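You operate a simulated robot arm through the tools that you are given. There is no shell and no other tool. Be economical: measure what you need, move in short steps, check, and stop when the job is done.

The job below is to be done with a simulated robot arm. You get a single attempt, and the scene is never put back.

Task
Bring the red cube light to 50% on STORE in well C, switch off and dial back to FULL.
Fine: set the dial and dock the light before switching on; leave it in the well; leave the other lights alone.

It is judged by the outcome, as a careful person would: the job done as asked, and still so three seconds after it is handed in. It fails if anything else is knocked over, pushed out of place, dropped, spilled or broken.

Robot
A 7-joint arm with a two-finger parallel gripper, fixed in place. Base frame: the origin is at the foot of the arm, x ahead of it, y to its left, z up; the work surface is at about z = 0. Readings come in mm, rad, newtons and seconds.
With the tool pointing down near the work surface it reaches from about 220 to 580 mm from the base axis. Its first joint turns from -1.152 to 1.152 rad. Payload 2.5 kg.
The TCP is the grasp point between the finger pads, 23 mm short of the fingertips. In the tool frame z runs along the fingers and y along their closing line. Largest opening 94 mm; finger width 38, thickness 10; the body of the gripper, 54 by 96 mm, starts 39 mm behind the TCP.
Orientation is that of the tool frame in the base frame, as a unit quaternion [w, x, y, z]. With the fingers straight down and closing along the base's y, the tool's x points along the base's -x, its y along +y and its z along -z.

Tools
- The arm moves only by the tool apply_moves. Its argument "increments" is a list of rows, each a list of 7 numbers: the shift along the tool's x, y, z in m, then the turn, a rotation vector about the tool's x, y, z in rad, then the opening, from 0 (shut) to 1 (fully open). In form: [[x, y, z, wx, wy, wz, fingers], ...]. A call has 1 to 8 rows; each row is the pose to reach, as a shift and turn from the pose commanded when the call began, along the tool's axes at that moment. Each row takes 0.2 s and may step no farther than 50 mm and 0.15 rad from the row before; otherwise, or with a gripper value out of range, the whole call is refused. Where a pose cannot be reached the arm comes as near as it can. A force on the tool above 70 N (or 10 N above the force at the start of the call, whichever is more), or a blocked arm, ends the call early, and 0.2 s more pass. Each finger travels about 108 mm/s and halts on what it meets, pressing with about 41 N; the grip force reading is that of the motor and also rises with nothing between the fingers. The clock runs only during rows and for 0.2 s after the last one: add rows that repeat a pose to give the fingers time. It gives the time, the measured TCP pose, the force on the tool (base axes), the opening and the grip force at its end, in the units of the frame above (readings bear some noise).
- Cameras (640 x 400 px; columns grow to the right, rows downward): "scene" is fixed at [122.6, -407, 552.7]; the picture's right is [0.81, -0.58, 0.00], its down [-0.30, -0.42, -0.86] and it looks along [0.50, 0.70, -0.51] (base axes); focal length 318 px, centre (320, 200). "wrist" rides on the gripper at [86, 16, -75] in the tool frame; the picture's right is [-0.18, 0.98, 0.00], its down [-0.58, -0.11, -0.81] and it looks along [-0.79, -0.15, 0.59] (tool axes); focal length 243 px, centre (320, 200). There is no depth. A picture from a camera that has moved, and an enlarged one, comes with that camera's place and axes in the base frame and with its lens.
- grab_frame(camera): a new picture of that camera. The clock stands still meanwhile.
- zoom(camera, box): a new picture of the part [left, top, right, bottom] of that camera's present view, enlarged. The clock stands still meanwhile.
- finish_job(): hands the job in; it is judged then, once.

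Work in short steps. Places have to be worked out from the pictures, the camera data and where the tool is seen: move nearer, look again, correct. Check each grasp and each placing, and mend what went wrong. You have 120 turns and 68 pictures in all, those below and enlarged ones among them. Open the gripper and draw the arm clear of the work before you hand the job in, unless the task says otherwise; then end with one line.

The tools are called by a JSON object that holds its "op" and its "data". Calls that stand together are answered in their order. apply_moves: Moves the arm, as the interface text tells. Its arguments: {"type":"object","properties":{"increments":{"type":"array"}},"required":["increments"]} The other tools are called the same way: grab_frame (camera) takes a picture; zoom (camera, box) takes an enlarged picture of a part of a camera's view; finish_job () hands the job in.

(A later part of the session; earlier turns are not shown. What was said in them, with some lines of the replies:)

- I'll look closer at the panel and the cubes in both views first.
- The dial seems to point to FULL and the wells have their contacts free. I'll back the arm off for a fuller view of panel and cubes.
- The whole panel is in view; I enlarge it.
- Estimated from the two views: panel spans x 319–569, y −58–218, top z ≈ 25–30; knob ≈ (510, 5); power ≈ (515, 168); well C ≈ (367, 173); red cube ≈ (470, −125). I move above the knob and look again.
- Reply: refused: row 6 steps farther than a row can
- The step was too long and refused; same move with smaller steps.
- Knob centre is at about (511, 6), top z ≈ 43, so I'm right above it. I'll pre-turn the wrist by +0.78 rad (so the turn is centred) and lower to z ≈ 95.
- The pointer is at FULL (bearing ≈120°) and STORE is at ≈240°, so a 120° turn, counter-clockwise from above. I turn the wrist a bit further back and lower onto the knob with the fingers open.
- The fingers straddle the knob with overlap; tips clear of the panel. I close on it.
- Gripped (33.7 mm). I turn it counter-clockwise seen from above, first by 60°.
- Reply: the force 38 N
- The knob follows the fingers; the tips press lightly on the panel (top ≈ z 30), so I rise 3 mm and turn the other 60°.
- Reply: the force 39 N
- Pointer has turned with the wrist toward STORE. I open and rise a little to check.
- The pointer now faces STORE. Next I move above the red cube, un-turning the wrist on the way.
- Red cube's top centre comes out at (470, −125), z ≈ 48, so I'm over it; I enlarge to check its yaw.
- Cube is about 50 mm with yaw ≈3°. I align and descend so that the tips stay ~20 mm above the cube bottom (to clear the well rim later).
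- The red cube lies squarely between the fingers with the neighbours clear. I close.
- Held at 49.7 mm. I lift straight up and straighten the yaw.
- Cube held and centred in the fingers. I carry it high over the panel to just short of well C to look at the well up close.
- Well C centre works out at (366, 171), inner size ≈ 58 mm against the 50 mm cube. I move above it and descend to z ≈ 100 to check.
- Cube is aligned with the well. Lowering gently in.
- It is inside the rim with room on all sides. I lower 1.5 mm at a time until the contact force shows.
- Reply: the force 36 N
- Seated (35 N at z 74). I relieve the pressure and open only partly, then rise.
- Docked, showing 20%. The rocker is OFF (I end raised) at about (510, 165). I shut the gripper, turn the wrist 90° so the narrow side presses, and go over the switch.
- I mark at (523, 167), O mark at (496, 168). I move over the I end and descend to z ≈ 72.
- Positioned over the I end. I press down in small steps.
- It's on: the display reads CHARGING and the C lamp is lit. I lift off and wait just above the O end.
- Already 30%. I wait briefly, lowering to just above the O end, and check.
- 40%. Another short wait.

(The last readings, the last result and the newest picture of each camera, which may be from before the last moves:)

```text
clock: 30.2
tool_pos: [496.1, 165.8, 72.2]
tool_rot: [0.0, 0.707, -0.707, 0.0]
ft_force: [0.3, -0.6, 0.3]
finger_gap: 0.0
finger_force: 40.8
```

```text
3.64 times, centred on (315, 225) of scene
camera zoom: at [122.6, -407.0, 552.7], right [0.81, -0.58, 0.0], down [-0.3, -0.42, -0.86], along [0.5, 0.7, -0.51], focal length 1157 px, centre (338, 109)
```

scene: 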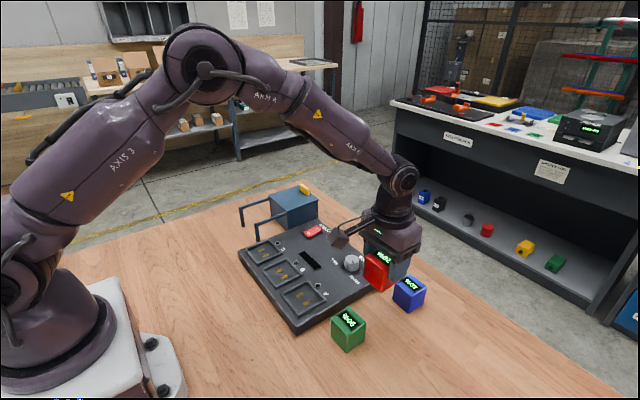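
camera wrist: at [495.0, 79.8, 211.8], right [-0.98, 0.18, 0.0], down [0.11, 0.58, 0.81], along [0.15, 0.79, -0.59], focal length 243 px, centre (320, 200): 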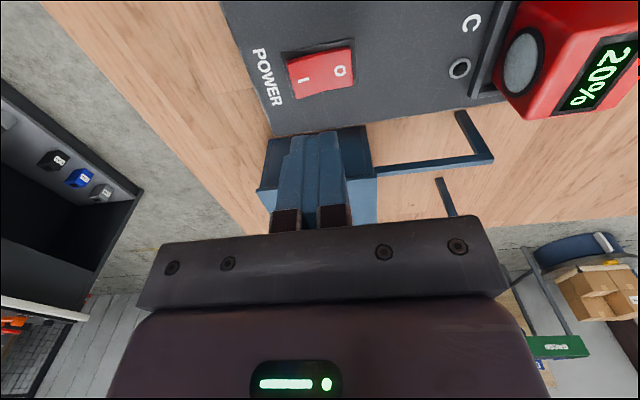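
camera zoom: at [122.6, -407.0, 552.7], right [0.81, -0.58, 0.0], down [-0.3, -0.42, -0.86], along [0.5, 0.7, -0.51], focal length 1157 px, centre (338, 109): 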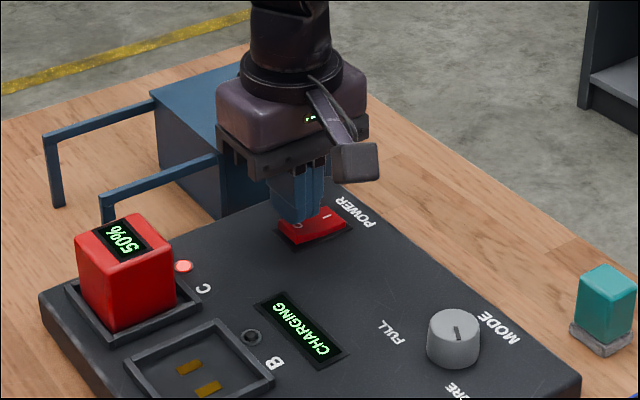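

It shows 50%: I press O now.

{"op": "apply_moves", "data": {"increments": [[0, 0, 0.01, 0, 0, 0, 0], [0, 0, 0.012, 0, 0, 0, 0]]}}

{"op": "zoom", "data": {"camera": "scene", "box": [250, 170, 380, 280]}}

```text
clock: 30.8
tool_pos: [497.1, 167.2, 62.1]
tool_rot: [0.002, 0.708, -0.707, 0.0]
ft_force: [-24.6, -7.0, 34.8]
finger_gap: 0.1
finger_force: 41.6
```

```text
3.64 times, centred on (315, 225) of scene
camera zoom: at [122.4, -407.0, 552.7], right [0.81, -0.58, 0.0], down [-0.3, -0.42, -0.86], along [0.5, 0.7, -0.51], focal length 1157 px, centre (338, 109)
```

zoom: 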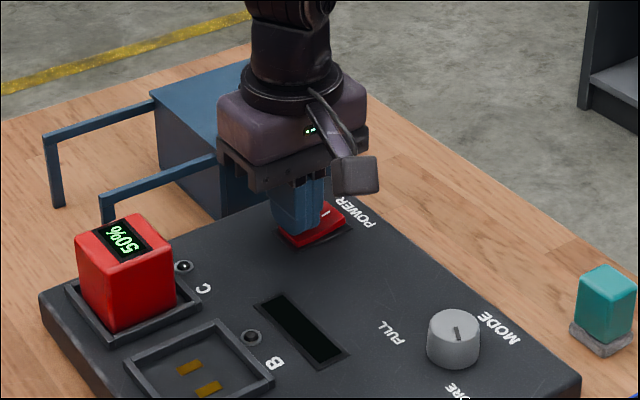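

Switched off at 50%, display dark. I lift and go back over the knob, opening the fingers.

{"op": "apply_moves", "data": {"increments": [[0, 0, -0.03, 0, 0, 0, 0], [0, 0, -0.06, 0, 0, 0, 0], [0.04, -0.004, -0.07, 0, 0, 0, 0.3], [0.08, -0.008, -0.07, 0, 0, 0, 0.5], [0.12, -0.012, -0.07, 0, 0, 0, 0.7], [0.161, -0.0144, -0.06, 0, 0, 0, 0.7], [0.161, -0.0144, -0.03, 0, 0, 0, 0.7], [0.161, -0.0144, -0.03, 0, 0, 0, 0.7]]}}

{"op": "grab_frame", "data": {"camera": "wrist"}}

{"op": "zoom", "data": {"camera": "scene", "box": [230, 180, 440, 320]}}

```text
clock: 32.6
tool_pos: [511.2, 5.9, 89.2]
tool_rot: [0.0, -0.707, 0.707, 0.0]
ft_force: [0.7, -0.4, 0.0]
finger_gap: 65.6
finger_force: 0.1
```

```text
22 pictures are left
camera wrist: at [495.0, -80.1, 163.9], right [-0.98, 0.18, 0.0], down [0.11, 0.58, 0.81], along [0.15, 0.79, -0.59], focal length 243 px, centre (320, 200)
```

wrist: 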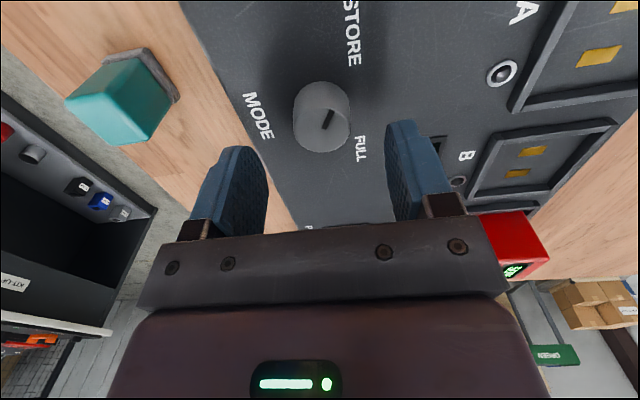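

```text
2.86 times, centred on (335, 250) of scene
camera zoom: at [122.6, -407.0, 552.7], right [0.81, -0.58, 0.0], down [-0.3, -0.42, -0.86], along [0.5, 0.7, -0.51], focal length 909 px, centre (277, 57)
```

zoom: 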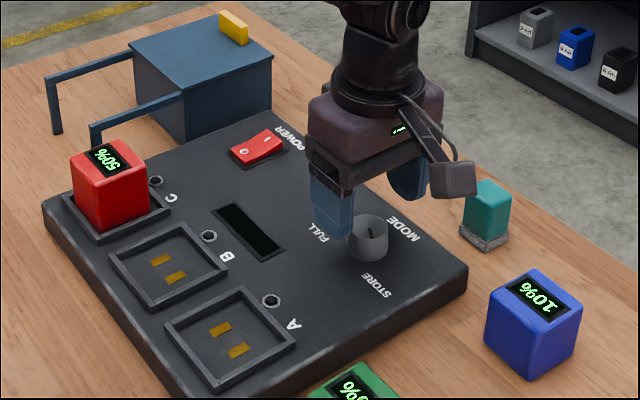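

Rocker is OFF, cube holds 50%. Centred on the knob, I lower and grip it.

{"op": "apply_moves", "data": {"increments": [[0, 0, 0.015, 0, 0, 0, 0.7], [0, 0, 0.025, 0, 0, 0, 0.7], [0, 0, 0.033, 0, 0, 0, 0.7], [0, 0, 0.033, 0, 0, 0, 0.5], [0, 0, 0.033, 0, 0, 0, 0.3], [0, 0, 0.033, 0, 0, 0, 0.2], [0, 0, 0.033, 0, 0, 0, 0.2]]}}

```text
clock: 34.2
tool_pos: [509.8, 5.6, 56.0]
tool_rot: [-0.002, -0.707, 0.707, 0.002]
ft_force: [-17.9, 0.6, 7.8]
finger_gap: 32.8
finger_force: 45.3
```

Gripped. I turn it back clockwise by the same 120°, in two calls.

{"op": "apply_moves", "data": {"increments": [[0, 0, 0, 0, 0, 0.14, 0.2], [0, 0, 0, 0, 0, 0.28, 0.2], [0, 0, 0, 0, 0, 0.42, 0.2], [0, 0, 0, 0, 0, 0.56, 0.2], [0, 0, 0, 0, 0, 0.7, 0.2], [0, 0, 0, 0, 0, 0.84, 0.2], [0, 0, 0, 0, 0, 0.98, 0.2], [0, 0, 0, 0, 0, 1.12, 0.2]]}}

{"op": "apply_moves", "data": {"increments": [[0, 0, 0, 0, 0, 0.14, 0.2], [0, 0, 0, 0, 0, 0.28, 0.2], [0, 0, 0, 0, 0, 0.42, 0.2], [0, 0, 0, 0, 0, 0.56, 0.2], [0, 0, 0, 0, 0, 0.7, 0.2], [0, 0, 0, 0, 0, 0.84, 0.2], [0, 0, 0, 0, 0, 0.974, 0.2], [0, 0, 0, 0, 0, 0.974, 0.2]]}}

{"op": "zoom", "data": {"camera": "wrist", "box": [170, 50, 470, 240]}}

```text
clock: 36.0
tool_pos: [512.5, 4.6, 55.6]
tool_rot: [0.0, -0.223, 0.975, 0.0]
ft_force: [-6.5, -3.4, -10.5]
finger_gap: 32.9
finger_force: 45.0
```

```text
clock: 37.8
tool_pos: [510.8, 3.3, 55.8]
tool_rot: [0.0, 0.259, 0.966, -0.001]
ft_force: [1.1, -16.0, -16.5]
finger_gap: 33.1
finger_force: 44.9
```

```text
2.11 times, centred on (320, 145) of wrist
camera zoom: at [444.3, 62.1, 130.8], right [0.65, 0.76, 0.0], down [0.45, -0.38, 0.81], along [0.61, -0.53, -0.59], focal length 511 px, centre (320, 316)
```

zoom: 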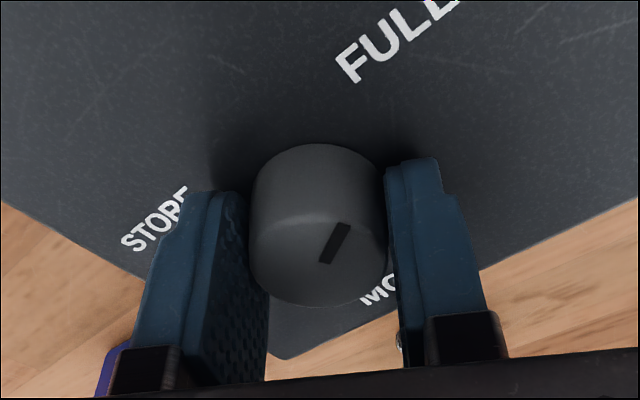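

The pointer is back on FULL. I release and rise, then check everything.

{"op": "apply_moves", "data": {"increments": [[0, 0, 0, 0, 0, 0, 0.5], [0, 0, 0, 0, 0, 0, 0.7], [0, 0, -0.03, 0, 0, 0, 0.7], [0, 0, -0.07, 0, 0, 0, 0.7], [0, 0, -0.11, 0, 0, 0, 0.7], [0, 0, -0.15, 0, 0, 0, 0.7], [0, 0, -0.15, 0, 0, 0, 0.7]]}}

{"op": "grab_frame", "data": {"camera": "wrist"}}

{"op": "zoom", "data": {"camera": "scene", "box": [230, 180, 440, 320]}}

```text
clock: 39.4
tool_pos: [509.9, 5.0, 205.8]
tool_rot: [-0.001, 0.259, 0.966, 0.0]
ft_force: [0.5, -0.9, 0.5]
finger_gap: 65.8
finger_force: 0.1
```

```text
19 pictures are left
camera wrist: at [443.8, 63.6, 281.5], right [0.65, 0.76, 0.0], down [0.45, -0.38, 0.81], along [0.61, -0.52, -0.59], focal length 243 px, centre (320, 200)
```

wrist: 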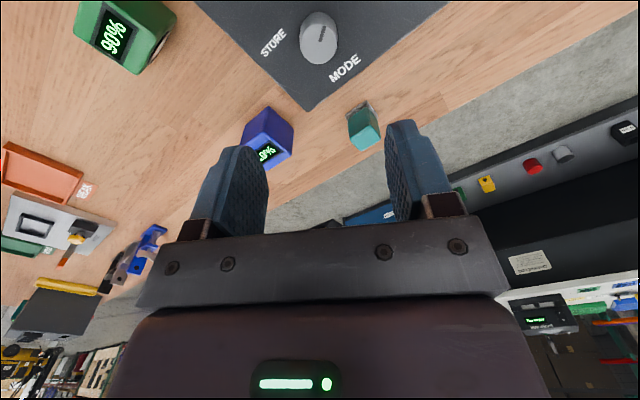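

```text
2.86 times, centred on (335, 250) of scene
camera zoom: at [122.6, -407.0, 552.7], right [0.81, -0.58, 0.0], down [-0.3, -0.42, -0.86], along [0.5, 0.7, -0.51], focal length 909 px, centre (277, 57)
```

zoom: 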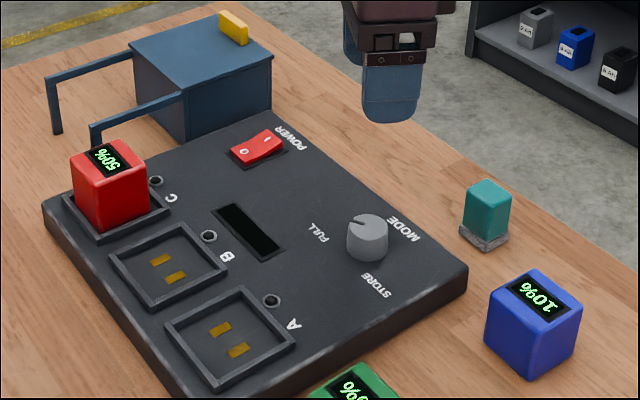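

I enlarge the knob to compare its pointer with the starting picture.

{"op": "zoom", "data": {"camera": "scene", "box": [320, 230, 384, 280]}}

{"op": "zoom", "data": {"camera": "scene", "box": [230, 180, 440, 360]}}

```text
8.00 times, centred on (352, 255) of scene
camera zoom: at [122.6, -407.0, 552.7], right [0.81, -0.58, 0.0], down [-0.3, -0.42, -0.86], along [0.5, 0.7, -0.51], focal length 2545 px, centre (64, -240)
```

zoom: 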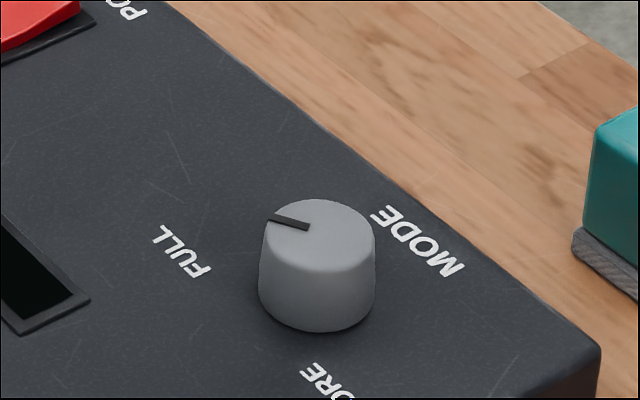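

```text
2.22 times, centred on (335, 270) of scene
camera zoom: at [122.6, -407.0, 552.7], right [0.81, -0.58, 0.0], down [-0.3, -0.42, -0.86], along [0.5, 0.7, -0.51], focal length 707 px, centre (287, 44)
```

zoom: 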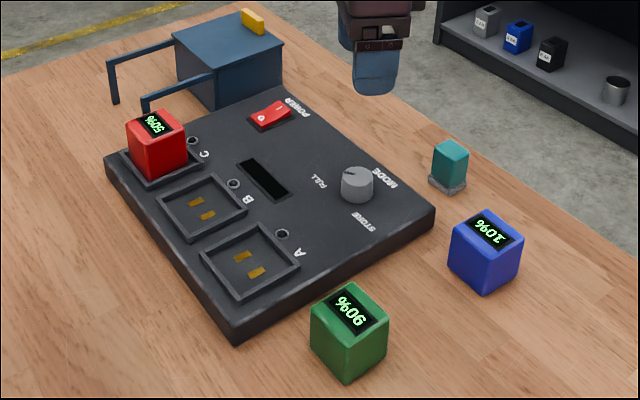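

Pointer is at FULL (≈120°, as at the start), power OFF, red at 50% in well C, other lights unmoved. I draw the arm further up and clear.

{"op": "apply_moves", "data": {"increments": [[0.03, 0, -0.03, 0, 0, 0, 0.8], [0.06, 0, -0.06, 0, 0, 0, 0.9], [0.09, 0, -0.09, 0, 0, 0, 1], [0.12, 0, -0.12, 0, 0, 0, 1], [0.12, 0, -0.12, 0, 0, 0, 1]]}}

{"op": "grab_frame", "data": {"camera": "scene"}}

```text
clock: 40.6
tool_pos: [406.1, 66.0, 326.1]
tool_rot: [0.0, 0.259, 0.966, 0.0]
ft_force: [-0.3, -0.6, 0.4]
finger_gap: 94.0
finger_force: 0.0
```

```text
15 pictures are left
```

scene: 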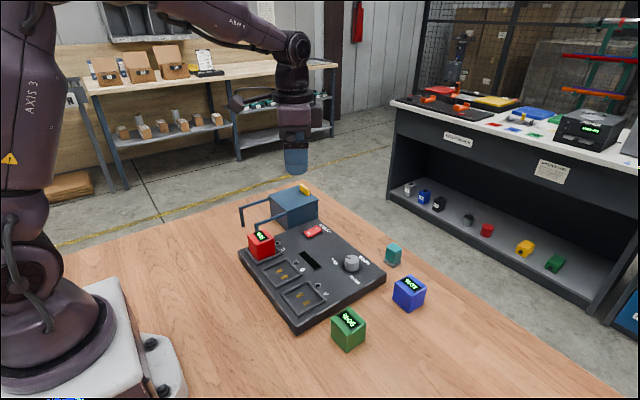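

Everything is in its place and the arm is clear, so I hand it in.

{"op": "finish_job", "data": {}}

```text
The job is handed in.
```

The red cube light was charged to 50% on STORE and left in well C; the power is off, the dial is back at FULL, and the other lights are untouched.
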